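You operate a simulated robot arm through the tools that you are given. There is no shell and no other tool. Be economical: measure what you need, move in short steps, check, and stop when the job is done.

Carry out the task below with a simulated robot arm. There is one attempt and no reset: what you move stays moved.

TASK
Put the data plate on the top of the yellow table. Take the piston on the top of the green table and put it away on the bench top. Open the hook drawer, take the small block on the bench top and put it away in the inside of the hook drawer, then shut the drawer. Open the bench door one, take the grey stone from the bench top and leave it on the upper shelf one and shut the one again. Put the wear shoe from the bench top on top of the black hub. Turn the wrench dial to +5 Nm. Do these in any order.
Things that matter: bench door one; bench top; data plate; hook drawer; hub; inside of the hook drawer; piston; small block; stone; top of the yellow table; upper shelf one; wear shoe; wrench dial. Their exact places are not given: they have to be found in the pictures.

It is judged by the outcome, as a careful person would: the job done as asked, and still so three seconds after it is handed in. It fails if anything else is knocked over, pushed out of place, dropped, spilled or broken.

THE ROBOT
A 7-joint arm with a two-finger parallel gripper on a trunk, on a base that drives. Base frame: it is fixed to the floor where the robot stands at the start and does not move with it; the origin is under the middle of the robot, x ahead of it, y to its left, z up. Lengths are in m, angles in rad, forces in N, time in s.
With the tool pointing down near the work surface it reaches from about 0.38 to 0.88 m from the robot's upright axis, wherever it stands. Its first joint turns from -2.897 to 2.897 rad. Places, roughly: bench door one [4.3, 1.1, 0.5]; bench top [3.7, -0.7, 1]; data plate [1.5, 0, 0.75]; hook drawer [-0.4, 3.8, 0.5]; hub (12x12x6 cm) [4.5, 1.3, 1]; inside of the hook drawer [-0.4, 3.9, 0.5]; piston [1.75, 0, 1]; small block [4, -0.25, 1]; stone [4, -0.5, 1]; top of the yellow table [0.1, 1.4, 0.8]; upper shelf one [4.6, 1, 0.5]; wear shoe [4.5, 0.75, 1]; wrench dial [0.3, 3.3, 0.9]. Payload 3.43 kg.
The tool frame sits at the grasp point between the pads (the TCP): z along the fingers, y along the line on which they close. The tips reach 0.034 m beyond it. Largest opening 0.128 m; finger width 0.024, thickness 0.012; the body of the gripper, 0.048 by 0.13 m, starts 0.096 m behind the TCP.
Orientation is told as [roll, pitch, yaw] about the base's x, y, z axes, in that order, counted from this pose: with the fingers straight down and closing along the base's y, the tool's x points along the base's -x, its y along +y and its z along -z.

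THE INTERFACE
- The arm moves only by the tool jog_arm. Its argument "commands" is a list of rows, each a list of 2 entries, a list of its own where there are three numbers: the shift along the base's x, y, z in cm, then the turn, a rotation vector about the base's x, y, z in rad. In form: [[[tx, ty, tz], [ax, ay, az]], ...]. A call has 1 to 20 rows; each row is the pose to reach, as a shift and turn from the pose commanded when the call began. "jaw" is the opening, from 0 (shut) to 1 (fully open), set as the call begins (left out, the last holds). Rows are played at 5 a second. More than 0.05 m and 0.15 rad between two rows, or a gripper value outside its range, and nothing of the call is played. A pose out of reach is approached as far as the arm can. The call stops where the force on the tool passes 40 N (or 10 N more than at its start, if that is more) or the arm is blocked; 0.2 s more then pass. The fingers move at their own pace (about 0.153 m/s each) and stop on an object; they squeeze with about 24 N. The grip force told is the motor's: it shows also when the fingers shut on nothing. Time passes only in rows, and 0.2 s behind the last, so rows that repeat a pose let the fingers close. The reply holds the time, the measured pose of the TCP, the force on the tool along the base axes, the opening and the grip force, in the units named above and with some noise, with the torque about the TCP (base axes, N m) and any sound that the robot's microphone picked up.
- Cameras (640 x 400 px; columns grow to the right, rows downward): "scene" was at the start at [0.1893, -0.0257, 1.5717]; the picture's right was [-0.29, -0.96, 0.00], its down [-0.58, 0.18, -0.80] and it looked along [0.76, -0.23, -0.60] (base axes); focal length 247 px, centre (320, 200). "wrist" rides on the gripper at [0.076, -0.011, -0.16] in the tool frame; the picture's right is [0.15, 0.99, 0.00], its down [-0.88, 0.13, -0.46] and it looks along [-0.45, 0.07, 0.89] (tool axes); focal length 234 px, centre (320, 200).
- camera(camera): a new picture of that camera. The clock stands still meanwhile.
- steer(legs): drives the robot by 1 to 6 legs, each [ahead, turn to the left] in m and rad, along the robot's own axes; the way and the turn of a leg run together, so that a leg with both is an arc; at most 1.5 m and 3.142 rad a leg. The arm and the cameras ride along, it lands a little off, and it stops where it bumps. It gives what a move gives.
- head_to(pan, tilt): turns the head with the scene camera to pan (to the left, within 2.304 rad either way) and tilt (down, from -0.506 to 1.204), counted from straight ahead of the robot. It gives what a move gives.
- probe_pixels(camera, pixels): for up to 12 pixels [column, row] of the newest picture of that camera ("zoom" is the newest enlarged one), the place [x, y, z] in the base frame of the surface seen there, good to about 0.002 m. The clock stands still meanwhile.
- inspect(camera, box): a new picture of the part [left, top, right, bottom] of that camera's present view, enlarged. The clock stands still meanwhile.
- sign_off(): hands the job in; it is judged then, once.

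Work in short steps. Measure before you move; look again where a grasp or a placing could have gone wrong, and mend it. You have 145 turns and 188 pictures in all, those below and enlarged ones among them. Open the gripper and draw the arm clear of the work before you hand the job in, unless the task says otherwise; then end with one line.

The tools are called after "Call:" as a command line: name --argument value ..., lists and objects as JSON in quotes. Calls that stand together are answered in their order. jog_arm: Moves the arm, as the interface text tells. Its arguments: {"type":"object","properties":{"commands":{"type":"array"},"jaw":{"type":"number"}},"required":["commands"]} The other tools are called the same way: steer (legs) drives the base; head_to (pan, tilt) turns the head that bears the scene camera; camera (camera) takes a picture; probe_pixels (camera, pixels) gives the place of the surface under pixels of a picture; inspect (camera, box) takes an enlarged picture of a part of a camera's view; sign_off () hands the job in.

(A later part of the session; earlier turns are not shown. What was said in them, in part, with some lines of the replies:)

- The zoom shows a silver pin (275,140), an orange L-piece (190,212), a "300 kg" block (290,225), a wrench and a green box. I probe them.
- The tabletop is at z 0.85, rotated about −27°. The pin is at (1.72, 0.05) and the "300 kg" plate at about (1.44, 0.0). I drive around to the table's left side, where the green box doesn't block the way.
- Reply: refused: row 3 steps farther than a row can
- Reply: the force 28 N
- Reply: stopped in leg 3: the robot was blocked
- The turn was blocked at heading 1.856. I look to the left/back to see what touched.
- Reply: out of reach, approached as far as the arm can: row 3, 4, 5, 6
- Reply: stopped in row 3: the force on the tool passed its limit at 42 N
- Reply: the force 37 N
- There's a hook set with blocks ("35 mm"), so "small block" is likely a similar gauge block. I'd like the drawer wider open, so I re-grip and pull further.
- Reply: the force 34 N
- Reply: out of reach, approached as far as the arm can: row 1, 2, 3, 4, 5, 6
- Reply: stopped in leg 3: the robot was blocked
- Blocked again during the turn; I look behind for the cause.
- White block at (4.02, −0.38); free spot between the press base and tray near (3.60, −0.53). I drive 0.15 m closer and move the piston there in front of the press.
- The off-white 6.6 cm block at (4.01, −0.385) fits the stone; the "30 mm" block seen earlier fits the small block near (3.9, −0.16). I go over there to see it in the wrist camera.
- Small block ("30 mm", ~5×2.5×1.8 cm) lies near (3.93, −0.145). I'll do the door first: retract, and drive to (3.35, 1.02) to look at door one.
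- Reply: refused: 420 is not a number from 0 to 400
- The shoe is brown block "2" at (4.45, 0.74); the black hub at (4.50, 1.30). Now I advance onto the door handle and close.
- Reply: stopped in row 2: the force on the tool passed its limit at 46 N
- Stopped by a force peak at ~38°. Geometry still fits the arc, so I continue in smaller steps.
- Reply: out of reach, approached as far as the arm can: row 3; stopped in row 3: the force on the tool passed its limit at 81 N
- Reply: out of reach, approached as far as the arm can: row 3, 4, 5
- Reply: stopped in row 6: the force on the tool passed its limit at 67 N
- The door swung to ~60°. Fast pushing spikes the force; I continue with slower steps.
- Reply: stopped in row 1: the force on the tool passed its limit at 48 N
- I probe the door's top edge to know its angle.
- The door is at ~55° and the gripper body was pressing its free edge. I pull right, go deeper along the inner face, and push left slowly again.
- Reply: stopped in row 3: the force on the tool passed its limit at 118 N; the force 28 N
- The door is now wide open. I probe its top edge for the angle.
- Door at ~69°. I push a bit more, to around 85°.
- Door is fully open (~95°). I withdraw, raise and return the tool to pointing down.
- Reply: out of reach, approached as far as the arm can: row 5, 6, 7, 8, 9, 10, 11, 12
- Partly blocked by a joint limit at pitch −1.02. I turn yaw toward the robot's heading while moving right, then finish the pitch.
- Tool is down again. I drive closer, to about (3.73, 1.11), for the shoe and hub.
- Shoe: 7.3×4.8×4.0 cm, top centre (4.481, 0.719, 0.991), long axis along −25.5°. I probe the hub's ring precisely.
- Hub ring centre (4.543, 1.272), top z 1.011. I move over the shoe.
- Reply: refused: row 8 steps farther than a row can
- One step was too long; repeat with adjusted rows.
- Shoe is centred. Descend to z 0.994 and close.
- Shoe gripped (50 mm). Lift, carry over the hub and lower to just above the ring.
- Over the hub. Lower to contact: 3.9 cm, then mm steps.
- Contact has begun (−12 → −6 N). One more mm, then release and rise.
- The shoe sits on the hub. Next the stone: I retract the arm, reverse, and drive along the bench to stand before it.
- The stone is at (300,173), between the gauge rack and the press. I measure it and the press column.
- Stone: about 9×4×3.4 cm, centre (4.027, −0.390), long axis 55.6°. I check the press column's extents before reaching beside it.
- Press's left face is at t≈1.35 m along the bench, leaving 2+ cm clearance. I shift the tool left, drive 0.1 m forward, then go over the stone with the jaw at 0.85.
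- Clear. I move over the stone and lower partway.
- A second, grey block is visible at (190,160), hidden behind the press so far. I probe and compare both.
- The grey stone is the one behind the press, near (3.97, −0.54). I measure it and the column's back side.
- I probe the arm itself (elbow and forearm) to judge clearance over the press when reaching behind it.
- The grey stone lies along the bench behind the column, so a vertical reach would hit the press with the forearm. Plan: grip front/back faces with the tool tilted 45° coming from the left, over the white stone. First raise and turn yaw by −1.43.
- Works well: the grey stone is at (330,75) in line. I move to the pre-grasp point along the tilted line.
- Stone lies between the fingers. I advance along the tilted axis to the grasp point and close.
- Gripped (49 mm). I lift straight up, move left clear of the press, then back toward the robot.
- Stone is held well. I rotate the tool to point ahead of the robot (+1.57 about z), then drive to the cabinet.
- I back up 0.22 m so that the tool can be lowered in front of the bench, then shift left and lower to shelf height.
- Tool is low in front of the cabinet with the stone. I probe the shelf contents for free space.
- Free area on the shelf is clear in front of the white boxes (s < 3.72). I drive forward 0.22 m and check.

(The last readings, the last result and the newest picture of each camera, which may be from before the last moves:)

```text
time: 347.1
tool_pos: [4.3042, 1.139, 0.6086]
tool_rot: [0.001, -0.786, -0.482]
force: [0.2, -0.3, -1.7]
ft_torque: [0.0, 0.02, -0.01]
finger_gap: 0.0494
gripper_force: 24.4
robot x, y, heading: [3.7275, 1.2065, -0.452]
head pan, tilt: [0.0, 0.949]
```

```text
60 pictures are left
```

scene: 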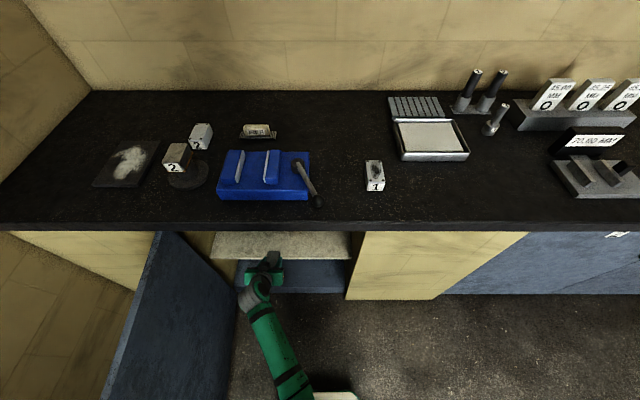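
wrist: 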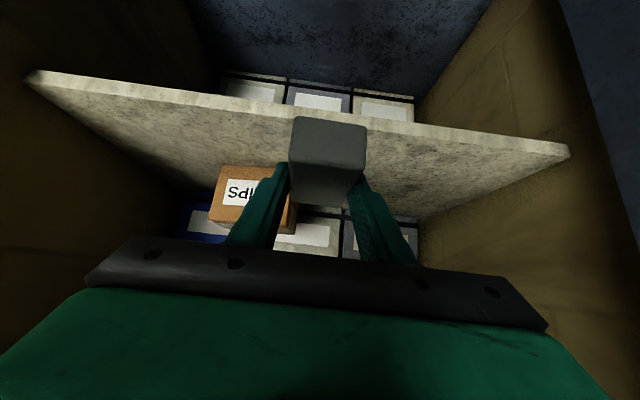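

Good alignment; CLIPS box is to the right. I advance 17 cm in over the shelf with a bit more left, keeping height.

Call:
jog_arm --commands '[[[3, 0.5, 0], [0, 0, 0]], [[6, 0.3, 0], [0, 0, 0]], [[9, -0.4, -1], [0, 0, 0]], [[12, -1.5, -2], [0, 0, 0]], [[15, -2.7, -3], [0, 0, 0]], [[17.4, -3.8, -4.5], [0, 0, 0.02]]]'

Call:
camera --camera "wrist"

Call:
inspect --camera "scene" --box '[190, 200, 370, 320]'

```text
time: 348.4
tool_pos: [4.4769, 1.0984, 0.5666]
tool_rot: [0.002, -0.786, -0.462]
force: [0.5, -0.1, -0.7]
ft_torque: [-0.03, 0.0, -0.02]
finger_gap: 0.0494
gripper_force: 24.0
robot x, y, heading: [3.7296, 1.211, -0.459]
head pan, tilt: [0.0, 0.949]
```

```text
59 pictures are left
```

wrist: 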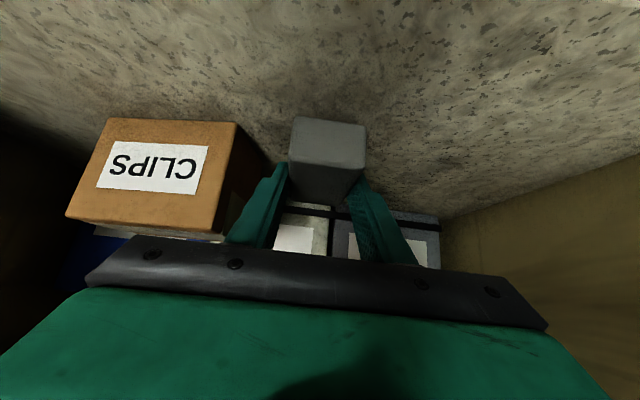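

```text
3.33 times, centred on (280, 260) of scene
```

zoom: 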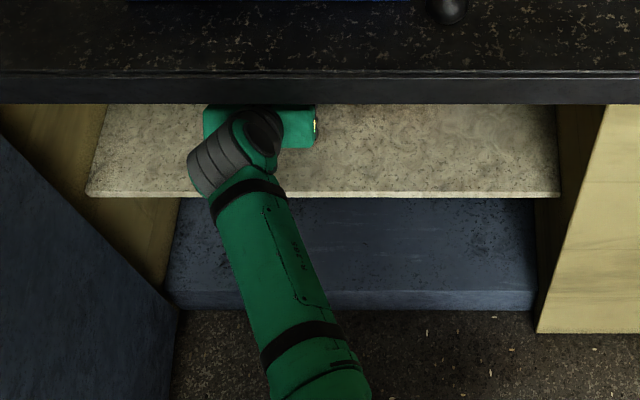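

Inside the shelf with clearance from CLIPS. Lower 2 cm and then to contact.

Call:
jog_arm --commands '[[[0, 0, -1], [0, 0, 0]], [[0, 0, -1.8], [0, 0, 0]], [[0, 0, -2.3], [0, 0, 0]]]'

Call:
jog_arm --commands '[[[0, 0, -0.15], [0, 0, 0]], [[0, 0, -0.3], [0, 0, 0]]]'

```text
time: 349.2
tool_pos: [4.4772, 1.0995, 0.5415]
tool_rot: [0.004, -0.785, -0.464]
force: [-0.1, 0.3, -1.5]
ft_torque: [0.04, 0.04, -0.02]
finger_gap: 0.0495
gripper_force: 23.9
robot x, y, heading: [3.7298, 1.2086, -0.457]
head pan, tilt: [0.0, 0.949]
```

```text
time: 349.9
tool_pos: [4.4791, 1.0998, 0.5397]
tool_rot: [0.004, -0.79, -0.465]
force: [-5.9, -1.5, 16.5]
ft_torque: [-0.06, 0.37, -0.03]
finger_gap: 0.0497
gripper_force: 24.4
robot x, y, heading: [3.7291, 1.2077, -0.462]
head pan, tilt: [0.0, 0.949]
```

Stone rests on the shelf (16 N). I relax 1.5 mm, open, and withdraw back and out.

Call:
jog_arm --commands '[[[0, 0, 0.15], [0, 0, 0]], [[0, 0, 0.15], [0, 0, 0]], [[-1, 0.5, 1.2], [0, 0, 0]], [[-3, 1.5, 3.2], [0, 0, 0]], [[-5.5, 2.7, 4.5], [0, 0, 0]], [[-9, 4.4, 5], [0, 0, 0]], [[-12.5, 6.2, 5], [0, 0, 0]], [[-16, 7.9, 5], [0, 0, 0]]]' --jaw 0.6

Call:
camera --camera "wrist"

```text
time: 351.6
tool_pos: [4.317, 1.1811, 0.5889]
tool_rot: [0.003, -0.787, -0.465]
force: [0.9, 0.5, 0.8]
ft_torque: [0.0, 0.03, 0.01]
finger_gap: 0.0765
gripper_force: 0.0
robot x, y, heading: [3.7278, 1.2105, -0.461]
head pan, tilt: [0.0, 0.949]
```

```text
57 pictures are left
```

wrist: 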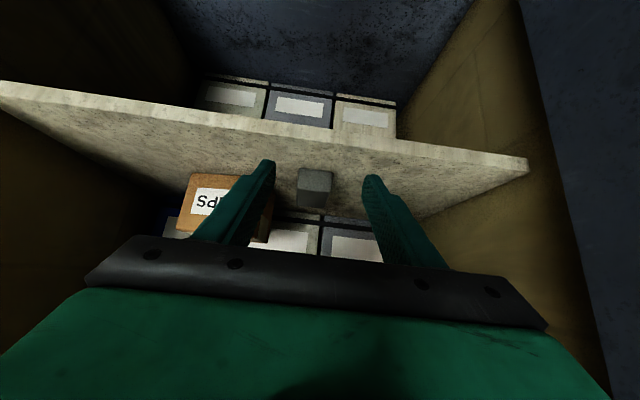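

The stone sits flat on the shelf. Now to close the door: I back away 0.48 m, raise the tool, and take it over the door's top to its outer side.

Call:
steer --legs '[[-0.48, 0]]'

Call:
jog_arm --commands '[[[0, 0, 4.4], [0, 0, 0]], [[0, 0, 8.8], [0, 0, 0]], [[0, 0, 13.2], [0, 0, 0]], [[0, 0, 17.6], [0, 0, 0]], [[0, 0, 22], [0, 0, 0]], [[0, 0, 26.4], [0, 0, 0]], [[0, 0, 30.8], [0, 0, 0]], [[0, 0, 35.2], [0, 0, 0]], [[0, 0, 39.6], [0, 0, 0]], [[0, 0, 44], [0, 0, 0]], [[1.8, 3.7, 46], [0, 0, 0]], [[3.6, 7.4, 46], [0, 0, 0]], [[5.4, 11.1, 46], [0, 0, 0]], [[7.2, 14.8, 46], [0, 0, 0]], [[9, 18.5, 46], [0, 0, 0]], [[10.8, 22.2, 46], [0, 0, 0]], [[12.6, 25.9, 46], [0, 0, 0]], [[14.4, 29.6, 46], [0, 0, 0]], [[16, 33, 46], [0, 0, 0]]]' --jaw 0

Call:
head_to --pan 0.3 --tilt 0.8

Call:
camera --camera "scene"

```text
time: 354.5
tool_pos: [3.8853, 1.3904, 0.5894]
tool_rot: [0.001, -0.787, -0.472]
force: [0.6, 0.1, -0.4]
ft_torque: [0.03, 0.0, -0.04]
finger_gap: 0.0765
gripper_force: 0.1
robot x, y, heading: [3.2966, 1.4242, -0.462]
head pan, tilt: [0.0, 0.949]
```

```text
time: 358.5
tool_pos: [4.0467, 1.7206, 1.048]
tool_rot: [0.004, -0.785, -0.469]
force: [0.2, 0.4, -0.4]
ft_torque: [0.03, 0.01, 0.03]
finger_gap: 0.0
gripper_force: 24.2
robot x, y, heading: [3.2998, 1.4247, -0.466]
head pan, tilt: [0.0, 0.949]
```

```text
time: 359.3
tool_pos: [4.0458, 1.7197, 1.0479]
tool_rot: [0.0, -0.786, -0.47]
force: [-0.1, -0.6, 0.9]
ft_torque: [-0.01, 0.0, -0.05]
finger_gap: 0.0001
gripper_force: 24.1
robot x, y, heading: [3.298, 1.4265, -0.464]
head pan, tilt: [0.3, 0.799]
```

```text
56 pictures are left
```

scene: 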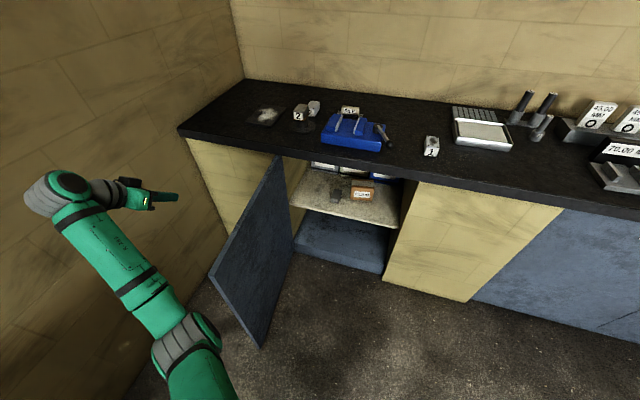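

The stone shows on the shelf. I probe the door's position and the left wall.

Call:
probe_pixels --camera "scene" --pixels '[[282, 160], [250, 215], [214, 272], [225, 255], [190, 200], [335, 196], [90, 185], [60, 190]]'

```text
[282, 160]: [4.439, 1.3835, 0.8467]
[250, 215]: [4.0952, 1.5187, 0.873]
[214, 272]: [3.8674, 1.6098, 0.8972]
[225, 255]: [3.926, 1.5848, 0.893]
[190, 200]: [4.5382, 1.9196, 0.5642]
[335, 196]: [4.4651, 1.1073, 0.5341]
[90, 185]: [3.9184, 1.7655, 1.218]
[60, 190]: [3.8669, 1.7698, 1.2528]
```

Door is at ~85°. I lower the fingers to z 0.845 on its outer side and begin pushing it shut in small steps.

Call:
jog_arm --commands '[[[0, 0, -4.2], [0, 0, 0]], [[0, 0, -8.4], [0, 0, 0]], [[0, 0, -12.6], [0, 0, 0]], [[0, 0, -16.8], [0, 0, 0]], [[0, 0, -20.2], [0, 0, 0]], [[-1.75, -3.75, -20.2], [0, 0, 0]], [[-3.5, -7.5, -20.2], [0, 0, 0]], [[-4.6, -10.3, -20.2], [0, 0, 0]], [[-5.2, -11.7, -20.2], [0, 0, 0]], [[-5.7, -13.1, -20.2], [0, 0, 0]], [[-6.4, -15, -20.2], [0, 0, 0]], [[-7, -16.9, -20.2], [0, 0, 0]], [[-7.6, -19, -20.2], [0, 0, 0]], [[-8.3, -21, -20.2], [0, 0, 0]], [[-8.6, -23, -20.2], [0, 0, 0]], [[-9, -25.1, -20.2], [0, 0, 0]], [[-9.2, -27.2, -20.2], [0, 0, 0]], [[-9.5, -29.3, -20.2], [0, 0, 0]], [[-9.5, -31.4, -20.2], [0, 0, 0]], [[-9.5, -33.5, -20.2], [0, 0, 0]]]'

Call:
camera --camera "scene"

```text
time: 363.5
tool_pos: [3.9513, 1.3867, 0.8445]
tool_rot: [0.004, -0.784, -0.468]
force: [0.1, -0.2, 0.8]
ft_torque: [0.01, -0.02, 0.0]
finger_gap: 0.0
gripper_force: 23.9
robot x, y, heading: [3.2989, 1.4263, -0.462]
head pan, tilt: [0.3, 0.799]
```

```text
55 pictures are left
```

scene: 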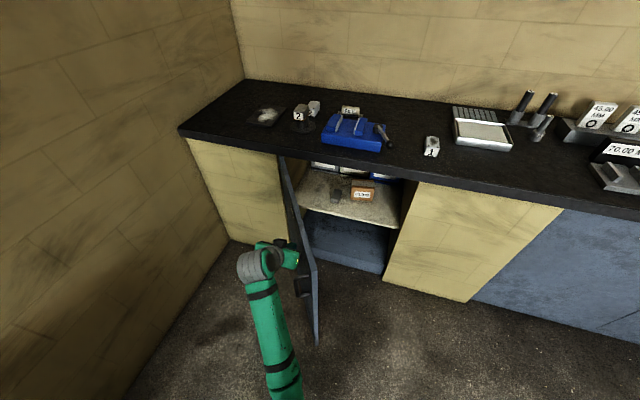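

Door is moving smoothly (~55°). Continue the arc.

Call:
jog_arm --commands '[[[0.1, -2.1, 0], [0, 0, 0]], [[0.2, -4.3, 0], [0, 0, 0]], [[0.5, -6.4, 0], [0, 0, 0]], [[0.8, -8.5, 0], [0, 0, 0]], [[1.2, -10.6, 0], [0, 0, 0]], [[1.7, -12.7, 0], [0, 0, 0]], [[2.4, -14.7, 0], [0, 0, 0]], [[3.1, -16.7, 0], [0, 0, 0]], [[3.9, -18.7, 0], [0, 0, 0]], [[4.7, -20.6, 0], [0, 0, 0]], [[5.7, -22.6, 0], [0, 0, 0]], [[6.7, -24.5, 0], [0, 0, 0]], [[7.9, -26.3, 0], [0, 0, 0]], [[9.1, -28, 0], [0, 0, 0]], [[10.4, -29.7, 0], [0, 0, 0]], [[11.8, -31.3, 0], [0, 0, 0]], [[13.2, -33, 0], [0, 0, 0]]]'

Call:
camera --camera "scene"

```text
time: 367.1
tool_pos: [4.0812, 1.0568, 0.8463]
tool_rot: [0.001, -0.786, -0.47]
force: [-0.1, 0.7, 0.7]
ft_torque: [0.02, -0.04, -0.02]
finger_gap: 0.0001
gripper_force: 23.9
robot x, y, heading: [3.2965, 1.4261, -0.464]
head pan, tilt: [0.3, 0.799]
```

```text
54 pictures are left
```

scene: 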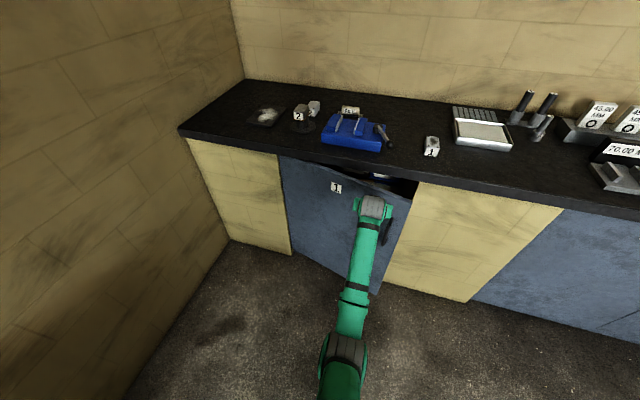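

Door at ~17°. I pull the arm back 20 cm, drive 0.2 m forward, and push it shut with the arm.

Call:
jog_arm --commands '[[[-3.6, 1.8, 0], [0, 0, 0]], [[-7.2, 3.6, 0], [0, 0, 0]], [[-10.8, 5.3, 0], [0, 0, 0]], [[-14.4, 7.1, 0], [0, 0, 0]], [[-17.9, 8.9, 0], [0, 0, 0]]]'

Call:
steer --legs '[[0.2, 0]]'

Call:
jog_arm --commands '[[[1.8, -0.9, 0], [0, 0, 0]], [[3.6, -1.8, 0], [0, 0, 0]], [[5.4, -2.7, 0], [0, 0, 0]], [[7.2, -3.6, 0], [0, 0, 0]], [[9, -4.4, 0], [0, 0, 0]], [[10.3, -5.1, 0], [0, 0, 0]], [[11.6, -5.7, 0], [0, 0, 0]], [[12.5, -6.2, 0], [0, 0, 0]], [[13.4, -6.6, 0], [0, 0, 0]], [[14.3, -7.1, 0], [0, 0, 0]], [[15.2, -7.5, 0], [0, 0, 0]]]'

Call:
camera --camera "scene"

```text
time: 368.3
tool_pos: [3.9026, 1.1464, 0.8462]
tool_rot: [0.001, -0.786, -0.47]
force: [-0.3, 0.5, 0.2]
ft_torque: [-0.01, 0.0, -0.01]
finger_gap: 0.0
gripper_force: 24.3
robot x, y, heading: [3.295, 1.4233, -0.463]
head pan, tilt: [0.3, 0.799]
```

```text
time: 369.9
tool_pos: [4.0829, 1.059, 0.8468]
tool_rot: [0.003, -0.786, -0.464]
force: [0.5, -0.1, 0.7]
ft_torque: [-0.05, -0.01, 0.02]
finger_gap: 0.0
gripper_force: 24.3
robot x, y, heading: [3.4783, 1.3354, -0.461]
head pan, tilt: [0.3, 0.799]
```

```text
time: 371.9
tool_pos: [4.2127, 0.9939, 0.8461]
tool_rot: [0.001, -0.779, -0.467]
force: [-21.3, 9.7, 9.8]
ft_torque: [0.05, 0.04, -0.02]
finger_gap: 0.0
gripper_force: 24.5
robot x, y, heading: [3.475, 1.3383, -0.46]
head pan, tilt: [0.3, 0.799]
stopped in row 10: the force on the tool passed its limit at 60 N (the readings are from after the stop); the commanded pose is now the measured one
```

```text
53 pictures are left
```

scene: 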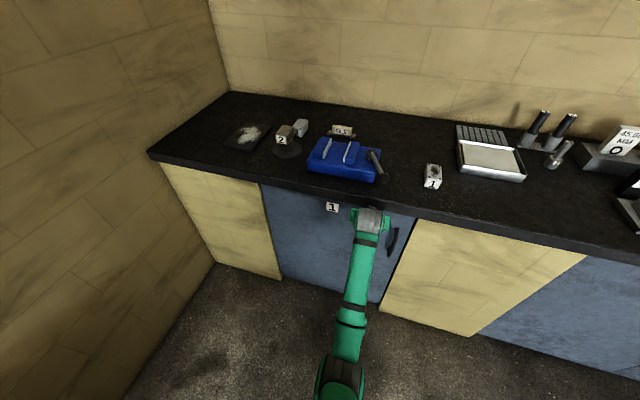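

The stop at s≈3.334 m means the door is against its frame. I back off, raise, and verify closure.

Call:
jog_arm --commands '[[[-4, 2, 0], [0, 0, 0]], [[-8, 4, 0], [0, 0, 0]], [[-11, 5.5, 3], [0, 0, 0]], [[-13, 6.5, 7], [0, 0, 0]], [[-14, 7, 11.5], [0, 0, 0]], [[-14, 7, 16], [0.06, 0.12, 0]], [[-14, 7, 20.5], [0.12, 0.24, 0]], [[-14, 7, 25], [0.18, 0.36, 0]], [[-14, 7, 29], [0.24, 0.48, 0]], [[-14, 7, 33], [0.3, 0.6, 0]], [[-14, 7, 36], [0.348, 0.703, 0]]]' --jaw 0.6

Call:
head_to --pan 0.1 --tilt 0.9

Call:
camera --camera "scene"

```text
time: 374.3
tool_pos: [4.0741, 1.0654, 1.191]
tool_rot: [-0.025, 0.035, -0.465]
force: [1.4, 0.5, 4.5]
ft_torque: [0.04, 0.08, 0.01]
finger_gap: 0.0768
gripper_force: 0.0
out of reach, approached as far as the arm can: row 6, 7, 8
robot x, y, heading: [3.4774, 1.3368, -0.465]
head pan, tilt: [0.3, 0.799]
```

```text
time: 375.1
tool_pos: [4.0739, 1.066, 1.1857]
tool_rot: [-0.032, 0.04, -0.465]
force: [0.2, -0.7, -1.3]
ft_torque: [0.01, 0.08, -0.03]
finger_gap: 0.0767
gripper_force: 0.0
robot x, y, heading: [3.4749, 1.3369, -0.461]
head pan, tilt: [0.099, 0.901]
```

```text
52 pictures are left
```

scene: 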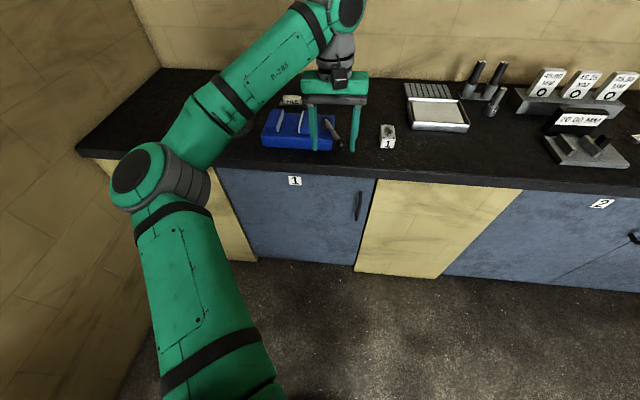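

Call:
probe_pixels --camera "scene" --pixels '[[368, 200], [340, 220], [300, 220], [380, 220], [350, 250], [240, 220]]'

Call:
inspect --camera "scene" --box '[200, 150, 420, 290]'

```text
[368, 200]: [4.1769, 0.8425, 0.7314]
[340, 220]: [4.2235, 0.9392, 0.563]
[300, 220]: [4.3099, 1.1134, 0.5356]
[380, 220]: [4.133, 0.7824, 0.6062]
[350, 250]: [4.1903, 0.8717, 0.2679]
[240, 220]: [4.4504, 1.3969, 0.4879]
```

```text
2.86 times, centred on (310, 220) of scene
```

zoom: 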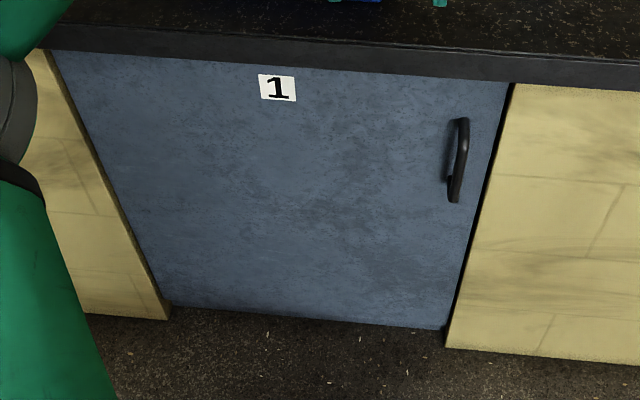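

Door one is flush (s = 3.369 all over). Now I drive to the small block.

Call:
steer --legs '[[0, -1.546], [1.14, 0], [0, 1.546], [0.28, 0]]'

Call:
jog_arm --commands '[[[0, 0, 1], [0.009, -0.049, 0]], [[0, 0, 2], [0.009, -0.049, 0]]]'

Call:
head_to --pan -0.1 --tilt 0.8

Call:
camera --camera "scene"

Call:
camera --camera "wrist"

```text
time: 391.0
tool_pos: [3.8312, -0.0764, 1.2044]
tool_rot: [-0.002, 0.007, -0.456]
force: [0.8, -0.4, 0.7]
ft_torque: [0.04, 0.04, 0.01]
finger_gap: 0.0766
gripper_force: 0.1
robot x, y, heading: [3.2329, 0.1903, -0.454]
head pan, tilt: [0.099, 0.901]
```

```text
time: 391.6
tool_pos: [3.8319, -0.0761, 1.2245]
tool_rot: [0.028, -0.035, -0.455]
force: [0.4, 0.4, 0.3]
ft_torque: [0.02, 0.01, 0.0]
finger_gap: 0.0769
gripper_force: 0.1
robot x, y, heading: [3.2289, 0.1917, -0.455]
head pan, tilt: [0.099, 0.901]
```

```text
time: 392.4
tool_pos: [3.8315, -0.0767, 1.2245]
tool_rot: [0.028, -0.036, -0.454]
force: [0.9, -0.2, 0.5]
ft_torque: [0.01, -0.01, 0.03]
finger_gap: 0.0768
gripper_force: 0.0
robot x, y, heading: [3.2318, 0.1937, -0.459]
head pan, tilt: [-0.099, 0.799]
```

```text
50 pictures are left
```

scene: 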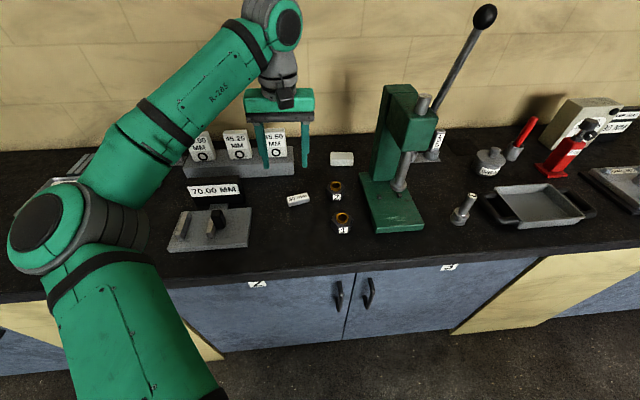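

```text
49 pictures are left
```

wrist: 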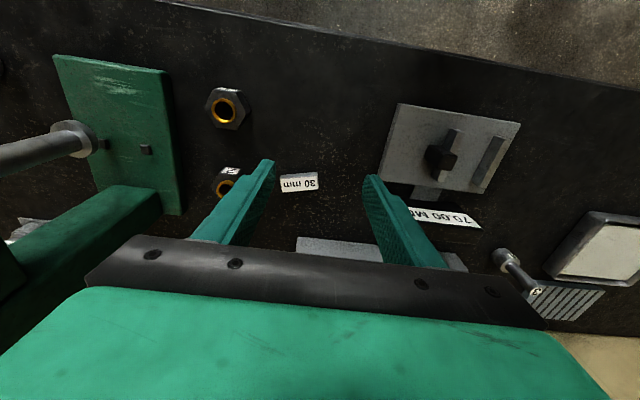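

The tilt had already settled, so I'll undo my correction. I measure the "30 mm" block.

Call:
inspect --camera "scene" --box '[275, 185, 325, 215]'

Call:
probe_pixels --camera "zoom" --pixels '[[180, 160], [430, 110], [200, 230], [450, 180], [315, 165], [170, 140], [410, 100], [300, 140], [320, 200], [200, 260]]'

```text
12.80 times, centred on (300, 200) of scene
```

zoom: 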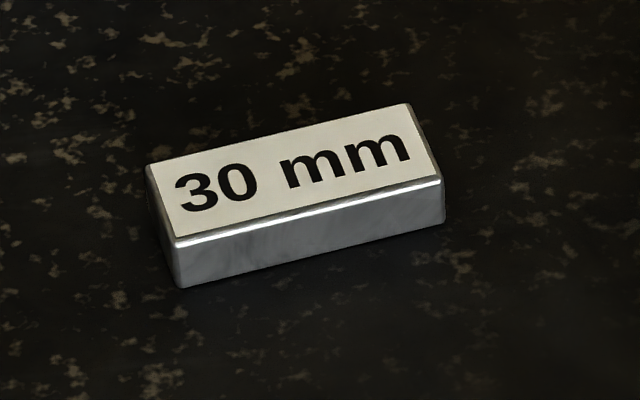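

```text
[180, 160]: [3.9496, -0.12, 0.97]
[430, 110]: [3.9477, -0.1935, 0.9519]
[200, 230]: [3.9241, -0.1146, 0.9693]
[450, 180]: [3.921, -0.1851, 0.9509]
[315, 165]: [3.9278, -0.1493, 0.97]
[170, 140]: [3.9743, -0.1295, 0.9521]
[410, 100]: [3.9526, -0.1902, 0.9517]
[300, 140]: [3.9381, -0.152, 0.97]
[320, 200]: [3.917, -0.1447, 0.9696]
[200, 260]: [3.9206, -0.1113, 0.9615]
```

Block: centre (3.929, −0.144), top z 0.970, 6.5×2.7×1.9 cm, long axis ~74°. I level the tool, then turn −1.405 to grip across its width, going above it.

Call:
jog_arm --commands '[[[0, 0, 0], [-0.009, 0.046, 0]]]' --jaw 0.5

Call:
jog_arm --commands '[[[1, -0.7, 0], [0, 0, -0.14]], [[2, -1.4, 0], [0, 0, -0.28]], [[3, -2.1, 0], [0, 0, -0.42]], [[4, -2.8, 0], [0, 0, -0.56]], [[5, -3.5, 0], [0, 0, -0.7]], [[6, -4.2, 0], [0, 0, -0.84]], [[7, -4.9, 0], [0, 0, -0.98]], [[8, -5.6, 0], [0, 0, -1.12]], [[9, -6.2, 0], [0, 0, -1.26]], [[9.7, -6.7, -4], [0, 0, -1.405]], [[9.7, -6.7, -8], [0, 0, -1.405]], [[9.7, -6.7, -12], [0, 0, -1.405]], [[9.7, -6.7, -15], [0, 0, -1.405]]]'

Call:
camera --camera "wrist"

```text
time: 392.8
tool_pos: [3.8312, -0.0771, 1.2252]
tool_rot: [-0.003, 0.004, -0.457]
force: [-0.1, -0.4, 0.2]
ft_torque: [0.03, 0.02, -0.02]
finger_gap: 0.0641
gripper_force: 0.2
robot x, y, heading: [3.2332, 0.1877, -0.455]
head pan, tilt: [-0.099, 0.799]
```

```text
time: 395.6
tool_pos: [3.9263, -0.1442, 1.0738]
tool_rot: [0.0, 0.004, -1.861]
force: [0.3, -0.1, 0.6]
ft_torque: [0.0, -0.01, -0.01]
finger_gap: 0.0642
gripper_force: 0.1
robot x, y, heading: [3.2307, 0.1869, -0.454]
head pan, tilt: [-0.099, 0.799]
```

```text
47 pictures are left
```

wrist: 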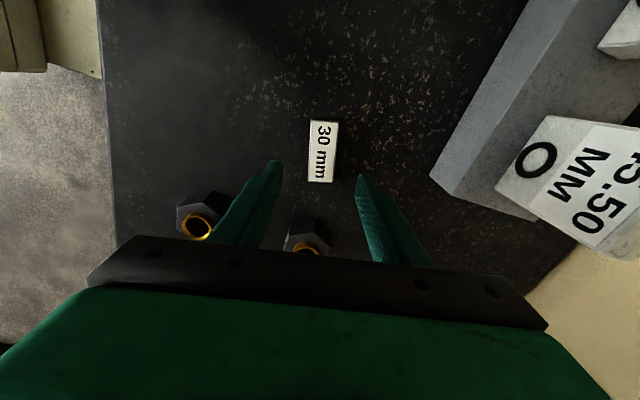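

Centred on the block. Descend to z 0.989 and close.

Call:
jog_arm --commands '[[[0.1, 0, -4], [0, 0, 0]], [[0.2, 0, -7], [0, 0, 0]], [[0.2, 0, -8.5], [0, 0, 0]]]'

Call:
jog_arm --commands '[[[0, 0, 0], [0, 0, 0]], [[0, 0, 0], [0, 0, 0]], [[0, 0, 0], [0, 0, 0]], [[0, 0, 4], [0, 0, 0]], [[0, 0, 8], [0, 0, 0]], [[0, 0, 12], [0, 0, 0]], [[0, 0, 16], [0, 0, 0]], [[0, 0, 20], [0, 0, 0]], [[0, 0, 24], [0, 0, 0]]]' --jaw 0

Call:
camera --camera "wrist"

```text
time: 396.4
tool_pos: [3.9295, -0.1423, 0.989]
tool_rot: [-0.001, 0.005, -1.859]
force: [-0.2, 0.7, 0.2]
ft_torque: [-0.02, 0.03, 0.03]
finger_gap: 0.0639
gripper_force: 0.2
robot x, y, heading: [3.2307, 0.1919, -0.456]
head pan, tilt: [-0.099, 0.799]
```

```text
time: 398.4
tool_pos: [3.93, -0.1424, 1.2281]
tool_rot: [-0.001, 0.003, -1.863]
force: [0.4, 0.0, -1.4]
ft_torque: [-0.03, 0.08, 0.04]
finger_gap: 0.0315
gripper_force: 23.6
robot x, y, heading: [3.2321, 0.1845, -0.454]
head pan, tilt: [-0.099, 0.799]
```

```text
46 pictures are left
```

wrist: 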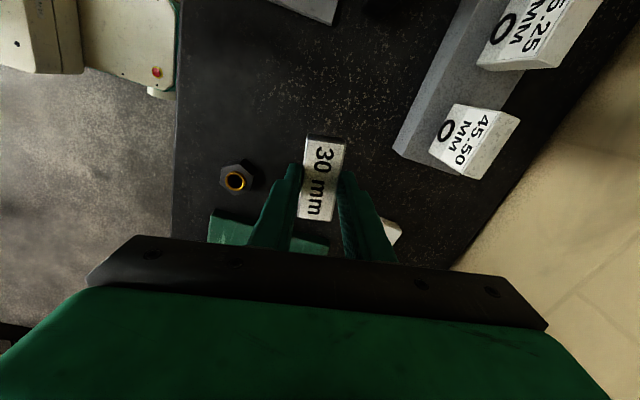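

The block is held (31.5 mm). I retract the arm and drive back to the hook drawer.

Call:
jog_arm --commands '[[[-4, 2, 0], [0, 0, 0]], [[-8, 4, 0], [0, 0, 0]], [[-12, 6, 0], [0, 0, 0]], [[-16, 8, 0], [0, 0, 0]], [[-20, 9, 0], [0, 0, 0]]]'

Call:
steer --legs '[[-0.25, 0], [0, 2.91], [1.5, 0], [1.5, 0], [0.555, 0], [0, 0.52]]'

Call:
steer --legs '[[0.7, 0], [0, -1.68]]'

Call:
head_to --pan -0.1 --tilt 0.9

Call:
camera --camera "scene"

```text
time: 399.6
tool_pos: [3.7282, -0.053, 1.2299]
tool_rot: [-0.002, 0.004, -1.861]
force: [0.0, -0.3, -1.8]
ft_torque: [0.03, 0.02, 0.0]
finger_gap: 0.0312
gripper_force: 23.8
robot x, y, heading: [3.2303, 0.1927, -0.456]
head pan, tilt: [-0.099, 0.799]
```

```text
time: 427.6
tool_pos: [-0.3265, 2.5798, 1.2302]
tool_rot: [-0.003, 0.004, 1.59]
force: [1.0, -0.1, -1.2]
ft_torque: [0.03, -0.03, 0.01]
finger_gap: 0.0313
gripper_force: 23.7
robot x, y, heading: [0.2194, 2.5018, 2.996]
head pan, tilt: [-0.099, 0.799]
```

```text
time: 436.2
tool_pos: [-0.3258, 3.1351, 1.2294]
tool_rot: [-0.002, 0.003, -0.119]
force: [0.2, 0.4, -1.2]
ft_torque: [0.01, -0.02, 0.02]
finger_gap: 0.0316
gripper_force: 24.7
robot x, y, heading: [-0.4792, 2.6028, 1.285]
head pan, tilt: [-0.099, 0.799]
```

```text
time: 436.9
tool_pos: [-0.3253, 3.1343, 1.23]
tool_rot: [-0.003, 0.003, -0.119]
force: [-0.1, 0.3, -2.3]
ft_torque: [0.0, 0.03, 0.03]
finger_gap: 0.0313
gripper_force: 23.7
robot x, y, heading: [-0.4777, 2.6016, 1.282]
head pan, tilt: [-0.099, 0.901]
```

```text
45 pictures are left
```

scene: 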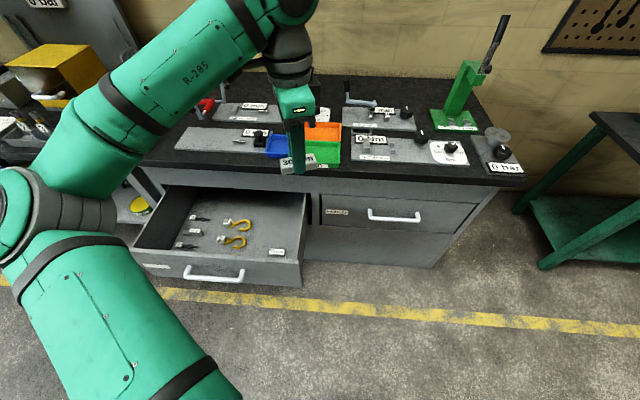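

Call:
inspect --camera "scene" --box '[120, 170, 320, 295]'

Call:
probe_pixels --camera "zoom" --pixels '[[500, 260], [500, 215], [450, 230], [450, 200], [545, 270], [540, 230], [420, 255], [470, 170], [560, 200], [590, 330], [575, 280], [460, 280]]'

```text
3.20 times, centred on (220, 232) of scene
```

zoom: 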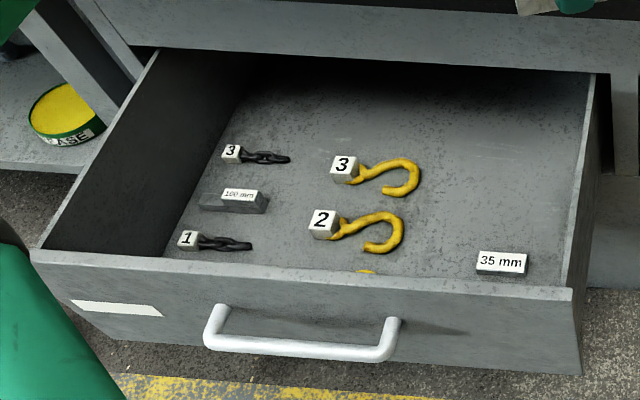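

```text
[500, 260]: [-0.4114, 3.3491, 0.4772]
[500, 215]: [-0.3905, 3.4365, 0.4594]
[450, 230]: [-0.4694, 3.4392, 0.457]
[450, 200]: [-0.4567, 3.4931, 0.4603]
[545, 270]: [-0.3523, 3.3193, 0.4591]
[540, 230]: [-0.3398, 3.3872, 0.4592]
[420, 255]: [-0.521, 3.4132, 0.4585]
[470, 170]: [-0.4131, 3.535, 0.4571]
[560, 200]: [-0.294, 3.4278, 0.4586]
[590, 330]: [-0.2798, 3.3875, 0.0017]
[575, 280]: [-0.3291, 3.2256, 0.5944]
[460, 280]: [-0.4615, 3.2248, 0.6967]
```

Free spot in the drawer: (−0.468, 3.415), floor z 0.459, between the hooks and the "35 mm" block. It's low, so I drive 0.16 m closer, then align yaw (−0.33) and move above it.

Call:
steer --legs '[[0.16, 0]]'

Call:
camera --camera "scene"

```text
time: 438.3
tool_pos: [-0.2797, 3.2865, 1.2301]
tool_rot: [-0.004, 0.003, -0.119]
force: [-0.6, 0.1, -1.1]
ft_torque: [0.0, 0.0, 0.0]
finger_gap: 0.0315
gripper_force: 23.9
robot x, y, heading: [-0.438, 2.7515, 1.29]
head pan, tilt: [-0.099, 0.901]
```

```text
43 pictures are left
```

scene: 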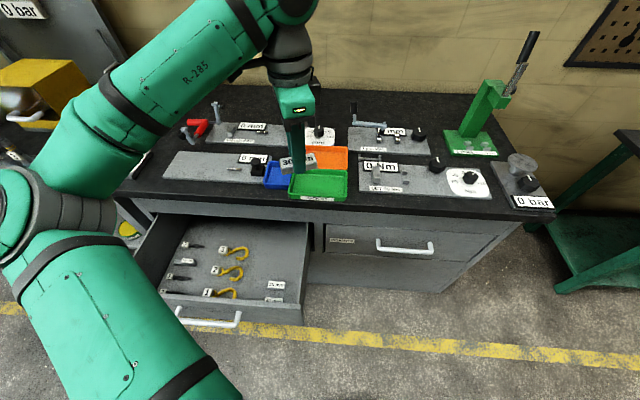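

Drawer unmoved. I move over the spot and lower to z ≈ 0.60.

Call:
jog_arm --commands '[[[-4, 2.7, 0], [0, 0, -0.08]], [[-8, 5.4, 0], [0, 0, -0.16]], [[-12, 8.1, 0], [0, 0, -0.24]], [[-16, 10.8, 0], [0, 0, -0.33]], [[-18.9, 12.9, 0], [0, 0, -0.33]], [[-18.9, 12.9, -4.5], [0, 0, -0.33]], [[-18.9, 12.9, -9], [0, 0, -0.33]], [[-18.9, 12.9, -13.5], [0, 0, -0.33]], [[-18.9, 12.9, -18], [0, 0, -0.33]], [[-18.9, 12.9, -22.5], [0, 0, -0.33]], [[-18.9, 12.9, -27], [0, 0, -0.33]], [[-18.9, 12.9, -31.5], [0, 0, -0.33]], [[-18.9, 12.9, -36], [0, 0, -0.33]], [[-18.9, 12.9, -40.5], [0, 0, -0.33]], [[-18.9, 12.9, -45], [0, 0, -0.33]], [[-18.9, 12.9, -49.5], [0, 0, -0.33]], [[-18.9, 12.9, -54], [0, 0, -0.33]], [[-18.9, 12.9, -58], [0, 0, -0.33]], [[-18.9, 12.9, -61], [0, 0, -0.33]]]'

Call:
camera --camera "scene"

Call:
camera --camera "wrist"

```text
time: 442.3
tool_pos: [-0.4688, 3.4158, 0.6221]
tool_rot: [-0.001, 0.003, -0.449]
force: [1.0, -0.6, -1.2]
ft_torque: [-0.01, 0.02, 0.01]
finger_gap: 0.0313
gripper_force: 24.2
robot x, y, heading: [-0.4396, 2.7559, 1.288]
head pan, tilt: [-0.099, 0.901]
```

```text
42 pictures are left
```

scene: 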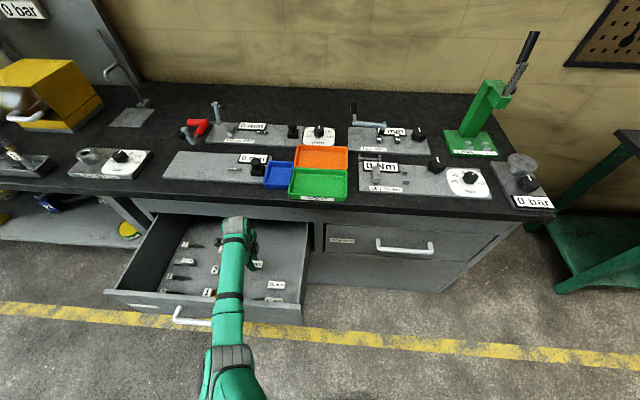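

```text
41 pictures are left
```

wrist: 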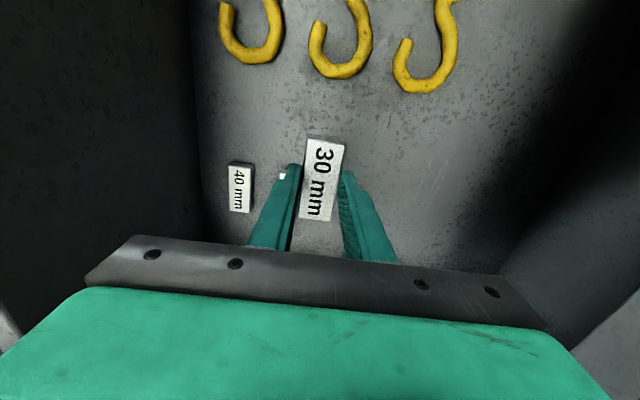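

A "40 mm" block is also there, and something white at (283,176) near the left finger. I zoom and probe.

Call:
inspect --camera "wrist" --box '[200, 110, 400, 240]'

Call:
probe_pixels --camera "wrist" --pixels '[[240, 187], [283, 176], [235, 165], [245, 210], [280, 150], [350, 120], [380, 180], [330, 75], [290, 240], [330, 232]]'

```text
3.08 times, centred on (300, 175) of wrist
```

zoom: 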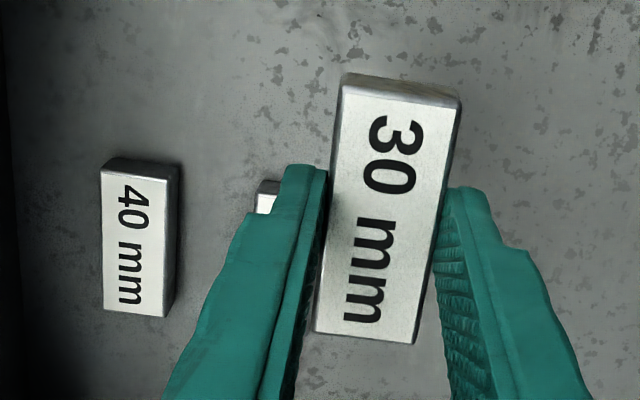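

```text
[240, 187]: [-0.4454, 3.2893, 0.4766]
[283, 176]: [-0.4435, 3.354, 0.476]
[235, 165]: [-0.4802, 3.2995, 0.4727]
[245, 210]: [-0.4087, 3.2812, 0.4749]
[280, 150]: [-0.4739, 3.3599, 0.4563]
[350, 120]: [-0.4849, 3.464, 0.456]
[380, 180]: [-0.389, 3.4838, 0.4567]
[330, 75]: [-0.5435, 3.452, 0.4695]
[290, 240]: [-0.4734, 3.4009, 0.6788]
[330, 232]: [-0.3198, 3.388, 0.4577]
```

The 35 mm block ends just beside; I shift 1.5 cm deeper and 1 cm left, then lower to near the floor.

Call:
jog_arm --commands '[[[-0.2, 1.8, -2], [0, 0, 0]], [[-0.2, 1.8, -6], [0, 0, 0]], [[-0.2, 1.8, -10], [0, 0, 0]], [[-0.2, 1.8, -11.8], [0, 0, 0]], [[-0.2, 1.8, -12.3], [0, 0, 0]]]'

Call:
jog_arm --commands '[[[0, 0, -0.15], [0, 0, 0]], [[0, 0, -0.3], [0, 0, 0]]]'

```text
time: 443.5
tool_pos: [-0.4718, 3.4333, 0.4971]
tool_rot: [-0.002, 0.003, -0.448]
force: [0.5, -2.4, 7.5]
ft_torque: [-0.2, -0.17, -0.03]
finger_gap: 0.0313
gripper_force: 23.8
robot x, y, heading: [-0.4374, 2.754, 1.283]
head pan, tilt: [-0.099, 0.901]
```

```text
time: 444.1
tool_pos: [-0.4716, 3.4353, 0.4943]
tool_rot: [0.002, 0.003, -0.45]
force: [5.8, 0.1, 18.6]
ft_torque: [-0.02, -0.18, -0.03]
finger_gap: 0.0318
gripper_force: 24.2
robot x, y, heading: [-0.431, 2.7536, 1.288]
head pan, tilt: [-0.099, 0.901]
```

Contact on the drawer floor. I relax, open moderately, and rise straight up.

Call:
jog_arm --commands '[[[0, 0, 0.25], [0, 0, 0]], [[0, 0, 0.25], [0, 0, 0]], [[0, 0, 3], [0, 0, 0]], [[0, 0, 7.5], [0, 0, 0]], [[0, 0, 12], [0, 0, 0]], [[0, -0.5, 16.5], [0, 0, 0]], [[0, -1, 21], [0, 0, 0]], [[0, -1.5, 25.5], [0, 0, 0]], [[0, -2, 30], [0, 0, 0]], [[0, -2.5, 34.5], [0, 0, 0]], [[0, -3, 39], [0, 0, 0]], [[0, -3.5, 43.5], [0, 0, 0]], [[0, -4, 48], [0, 0, 0]], [[0, -5, 52.5], [0, 0, 0]], [[0, -6, 57], [0, 0, 0]], [[0, -7, 61], [0, 0, 0]]]' --jaw 0.42

Call:
camera --camera "wrist"

Call:
camera --camera "scene"

```text
time: 447.5
tool_pos: [-0.473, 3.3636, 1.1034]
tool_rot: [-0.002, 0.004, -0.448]
force: [-0.3, 0.5, 0.2]
ft_torque: [-0.02, 0.02, 0.02]
finger_gap: 0.0536
gripper_force: 0.0
robot x, y, heading: [-0.4373, 2.7518, 1.286]
head pan, tilt: [-0.099, 0.901]
```

```text
39 pictures are left
```

wrist: 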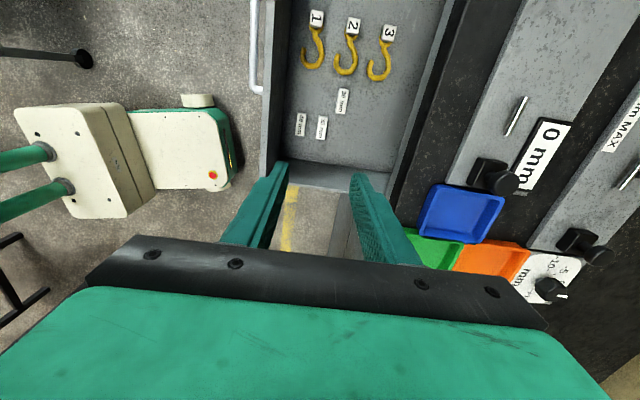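

```text
38 pictures are left
```

scene: 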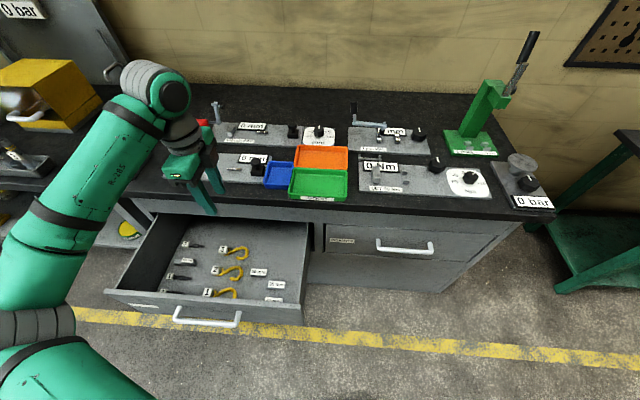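

30/35/40 mm blocks lie neatly in the drawer. Now shut it: turn the tool to face the drawer and pitch 45°, jaws closed, in front of the panel.

Call:
jog_arm --commands '[[[-1.3, -1.5, 0], [0, 0, 0.143]], [[-2.6, -3, 0], [0, 0, 0.286]], [[-3.9, -4.5, 0], [0, 0, 0.429]], [[-5.2, -6, 0], [0, 0, 0.572]], [[-6.5, -7.5, 0], [0, 0, 0.715]], [[-7.8, -9, 0], [0, 0, 0.858]], [[-9.1, -10.5, 0], [0, 0, 1.0]], [[-10.4, -12, 0], [0, 0, 1.143]], [[-11.7, -13.5, 0], [0, 0, 1.286]], [[-13, -15, 0], [0, 0, 1.43]], [[-14.3, -16.5, 0], [0, 0, 1.569]], [[-14.9, -17.4, 0], [0, 0, 1.569]]]' --jaw 0

Call:
jog_arm --commands '[[[0, 0, -3], [0.118, -0.057, 0]], [[0, 0, -6], [0.236, -0.114, 0]], [[0, 0, -9], [0.354, -0.171, 0]], [[0, 0, -13], [0.472, -0.228, 0]], [[0, 0, -17], [0.59, -0.286, 0]], [[0, 0, -21], [0.707, -0.342, 0]], [[0, 0, -25.5], [0.707, -0.342, 0]], [[0, 0, -30], [0.707, -0.342, 0]], [[0, 0, -34.5], [0.707, -0.342, 0]], [[0, 0, -39], [0.707, -0.342, 0]], [[0, 0, -42.5], [0.707, -0.342, 0]]]'

Call:
camera --camera "scene"

Call:
camera --camera "wrist"

```text
time: 450.1
tool_pos: [-0.6209, 3.1906, 1.1032]
tool_rot: [-0.002, 0.003, 1.122]
force: [0.3, -0.3, 0.3]
ft_torque: [-0.05, 0.0, 0.0]
finger_gap: 0.0
gripper_force: 24.0
robot x, y, heading: [-0.4359, 2.7541, 1.289]
head pan, tilt: [-0.099, 0.901]
```

```text
time: 452.5
tool_pos: [-0.6226, 3.1905, 0.6792]
tool_rot: [0.001, -0.781, 1.119]
force: [0.7, 0.0, 0.1]
ft_torque: [0.01, 0.02, 0.01]
finger_gap: 0.0
gripper_force: 24.2
robot x, y, heading: [-0.433, 2.7531, 1.288]
head pan, tilt: [-0.099, 0.901]
```

```text
37 pictures are left
```

scene: 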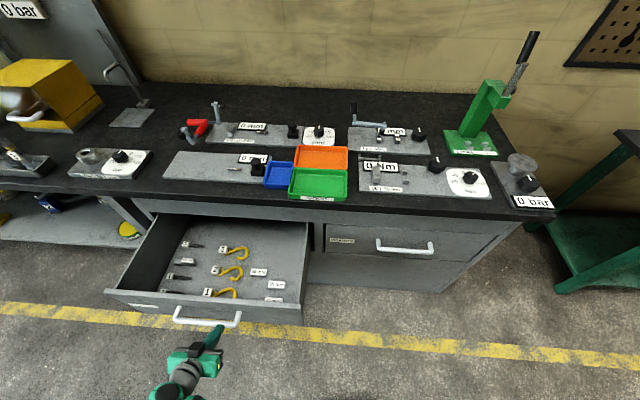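

```text
36 pictures are left
```

wrist: 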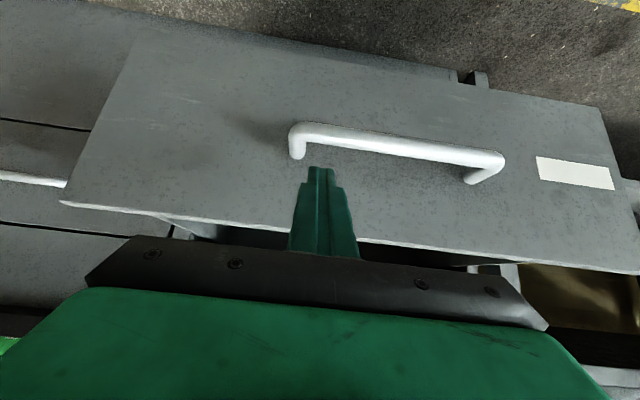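

Fingertips point at the panel above the handle. I push along the drawer axis in 2 cm steps.

Call:
jog_arm --commands '[[[0.87, 1.8, 0], [0, 0, 0]], [[1.74, 3.6, 0], [0, 0, 0]], [[2.61, 5.4, 0], [0, 0, 0]], [[3.3, 6.8, 0], [0, 0, 0]], [[4, 8.2, 0], [0, 0, 0]], [[4.8, 9.9, 0], [0, 0, 0]], [[5.7, 11.7, 0], [0, 0, 0]], [[6.5, 13.5, 0], [0, 0, 0]], [[7.4, 15.3, 0], [0, 0, 0]], [[8.3, 17.1, 0], [0, 0, 0]], [[9.2, 18.9, 0], [0, 0, 0]], [[10, 20.7, 0], [0, 0, 0]], [[10.9, 22.5, 0], [0, 0, 0]], [[11.8, 24.3, 0], [0, 0, 0]], [[12.6, 26.1, 0], [0, 0, 0]], [[13.5, 27.9, 0], [0, 0, 0]], [[14.4, 29.7, 0], [0, 0, 0]], [[15.2, 31.5, 0], [0, 0, 0]]]'

Call:
camera --camera "scene"

```text
time: 456.3
tool_pos: [-0.468, 3.5069, 0.6784]
tool_rot: [-0.002, -0.784, 1.122]
force: [0.5, 0.0, -0.1]
ft_torque: [0.0, 0.03, 0.0]
finger_gap: 0.0
gripper_force: 23.4
robot x, y, heading: [-0.4351, 2.7548, 1.287]
head pan, tilt: [-0.099, 0.901]
```

```text
35 pictures are left
```

scene: 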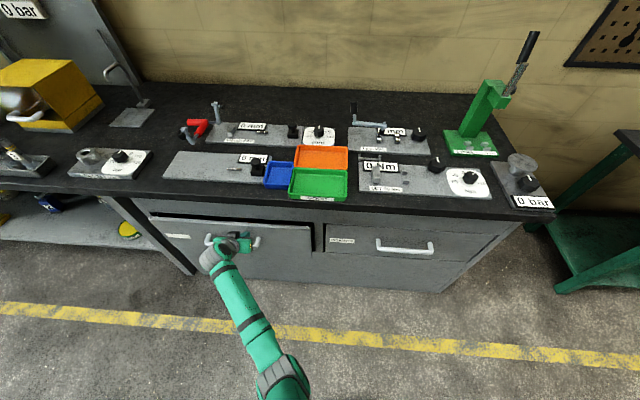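

Almost shut (~4.5 cm left). I push on until it resists.

Call:
jog_arm --commands '[[[0.65, 1.35, 0], [0, 0, 0]], [[1.3, 2.7, 0], [0, 0, 0]], [[1.74, 3.6, 0], [0, 0, 0]], [[2, 4.1, 0], [0, 0, 0]], [[2.2, 4.6, 0], [0, 0, 0]], [[2.4, 5, 0], [0, 0, 0]], [[2.6, 5.4, 0], [0, 0, 0]], [[2.8, 5.8, 0], [0, 0, 0]]]'

Call:
jog_arm --commands '[[[-1.7, -3.6, 0], [0, 0, 0]], [[-3.4, -7.2, 0], [0, 0, 0]], [[-5.1, -10.8, 0], [0, 0, 0]], [[-6.8, -14.4, 0], [0, 0, 0]], [[-8.5, -18, 1], [0, 0, 0]], [[-10, -21, 4], [0, 0, 0]], [[-11, -23, 8], [0, 0, 0]], [[-11, -23, 12], [0, 0, 0]], [[-11, -23, 16], [0, 0, 0]]]'

Call:
camera --camera "scene"

```text
time: 457.2
tool_pos: [-0.4523, 3.5408, 0.6761]
tool_rot: [-0.003, -0.775, 1.124]
force: [-3.3, -7.7, 3.2]
ft_torque: [0.0, 0.05, -0.06]
finger_gap: 0.0
gripper_force: 23.8
robot x, y, heading: [-0.4332, 2.7515, 1.291]
head pan, tilt: [-0.099, 0.901]
stopped in row 4: the force on the tool passed its limit at 65 N (the readings are from after the stop); the commanded pose is now the measured one
```

```text
time: 459.2
tool_pos: [-0.5629, 3.313, 0.8372]
tool_rot: [-0.005, -0.779, 1.125]
force: [-0.1, 0.3, 0.2]
ft_torque: [0.01, -0.01, 0.01]
finger_gap: 0.0001
gripper_force: 24.0
robot x, y, heading: [-0.4375, 2.7532, 1.283]
head pan, tilt: [-0.099, 0.901]
```

```text
34 pictures are left
```

scene: 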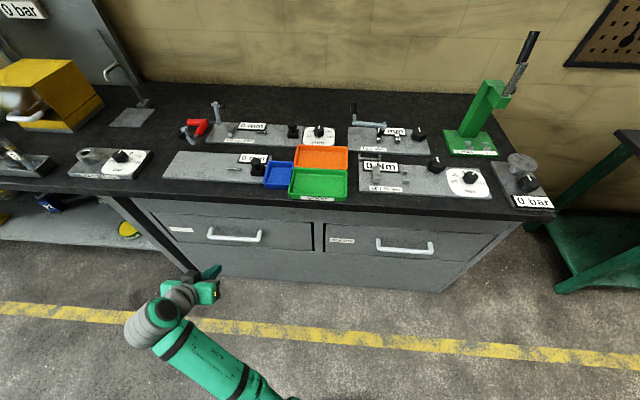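

I check that the drawer face is flush with the unit, and look once more at the dial.

Call:
probe_pixels --camera "scene" --pixels '[[180, 235], [300, 240], [200, 220], [330, 260], [280, 228], [250, 270]]'

Call:
inspect --camera "scene" --box '[130, 195, 370, 295]'

Call:
inspect --camera "scene" --box '[420, 150, 510, 210]'

```text
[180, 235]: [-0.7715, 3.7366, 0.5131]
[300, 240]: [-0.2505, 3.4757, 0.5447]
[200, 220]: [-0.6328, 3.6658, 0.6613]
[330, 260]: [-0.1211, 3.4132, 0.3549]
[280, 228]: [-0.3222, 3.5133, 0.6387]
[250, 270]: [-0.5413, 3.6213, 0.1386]
```

```text
2.67 times, centred on (250, 245) of scene
```

zoom: 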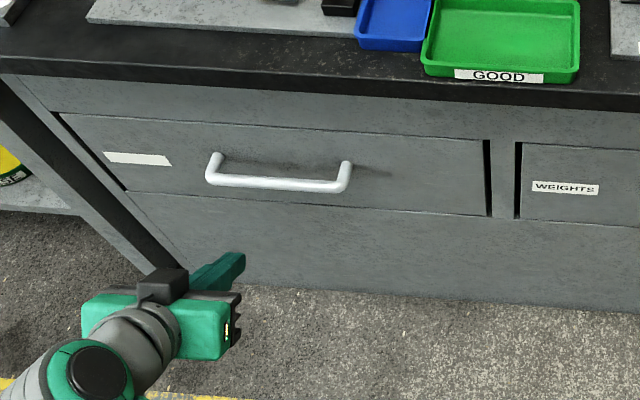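

```text
6.67 times, centred on (465, 180) of scene
5 turns are left
```

zoom: 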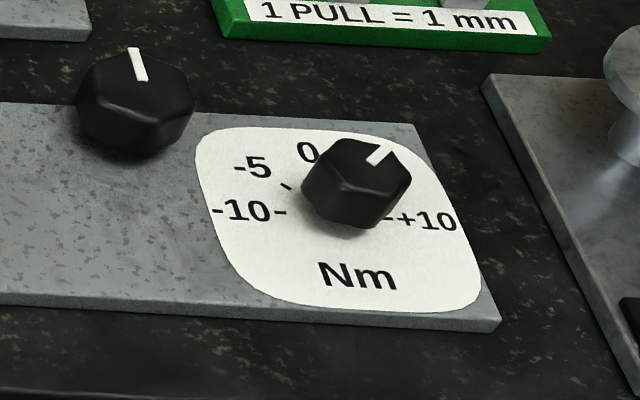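

The drawer face is flush (3.022 m, same as the frame) and the dial still points at +5. I open the gripper and back clear.

Call:
jog_arm --commands '[[[0, 0, 3], [0, 0, 0]], [[0, 0, 6], [0, 0, 0]]]' --jaw 0.8

Call:
steer --legs '[[-0.12, 0]]'

```text
time: 459.8
tool_pos: [-0.5619, 3.311, 0.8977]
tool_rot: [-0.003, -0.777, 1.124]
force: [-0.2, 0.2, 0.0]
ft_torque: [0.03, -0.04, -0.03]
finger_gap: 0.1024
gripper_force: 0.1
robot x, y, heading: [-0.4361, 2.7542, 1.284]
head pan, tilt: [-0.099, 0.901]
```

```text
time: 461.1
tool_pos: [-0.5966, 3.193, 0.8976]
tool_rot: [-0.006, -0.778, 1.125]
force: [-0.8, -0.4, 1.3]
ft_torque: [0.02, -0.01, 0.0]
finger_gap: 0.1025
gripper_force: 0.1
robot x, y, heading: [-0.4712, 2.6346, 1.29]
head pan, tilt: [-0.099, 0.901]
4 turns are left
```

Everything is in place and the arm is clear, so I hand the job in.

Call:
sign_off

```text
The job is handed in.
```

All six tasks are done and the job is handed in: the data plate is on the yellow table, the piston on the bench, and the small block in the shut hook drawer. The grey stone is on upper shelf one behind the shut door, the wear shoe is on the black hub, and the wrench dial reads about +5 Nm.
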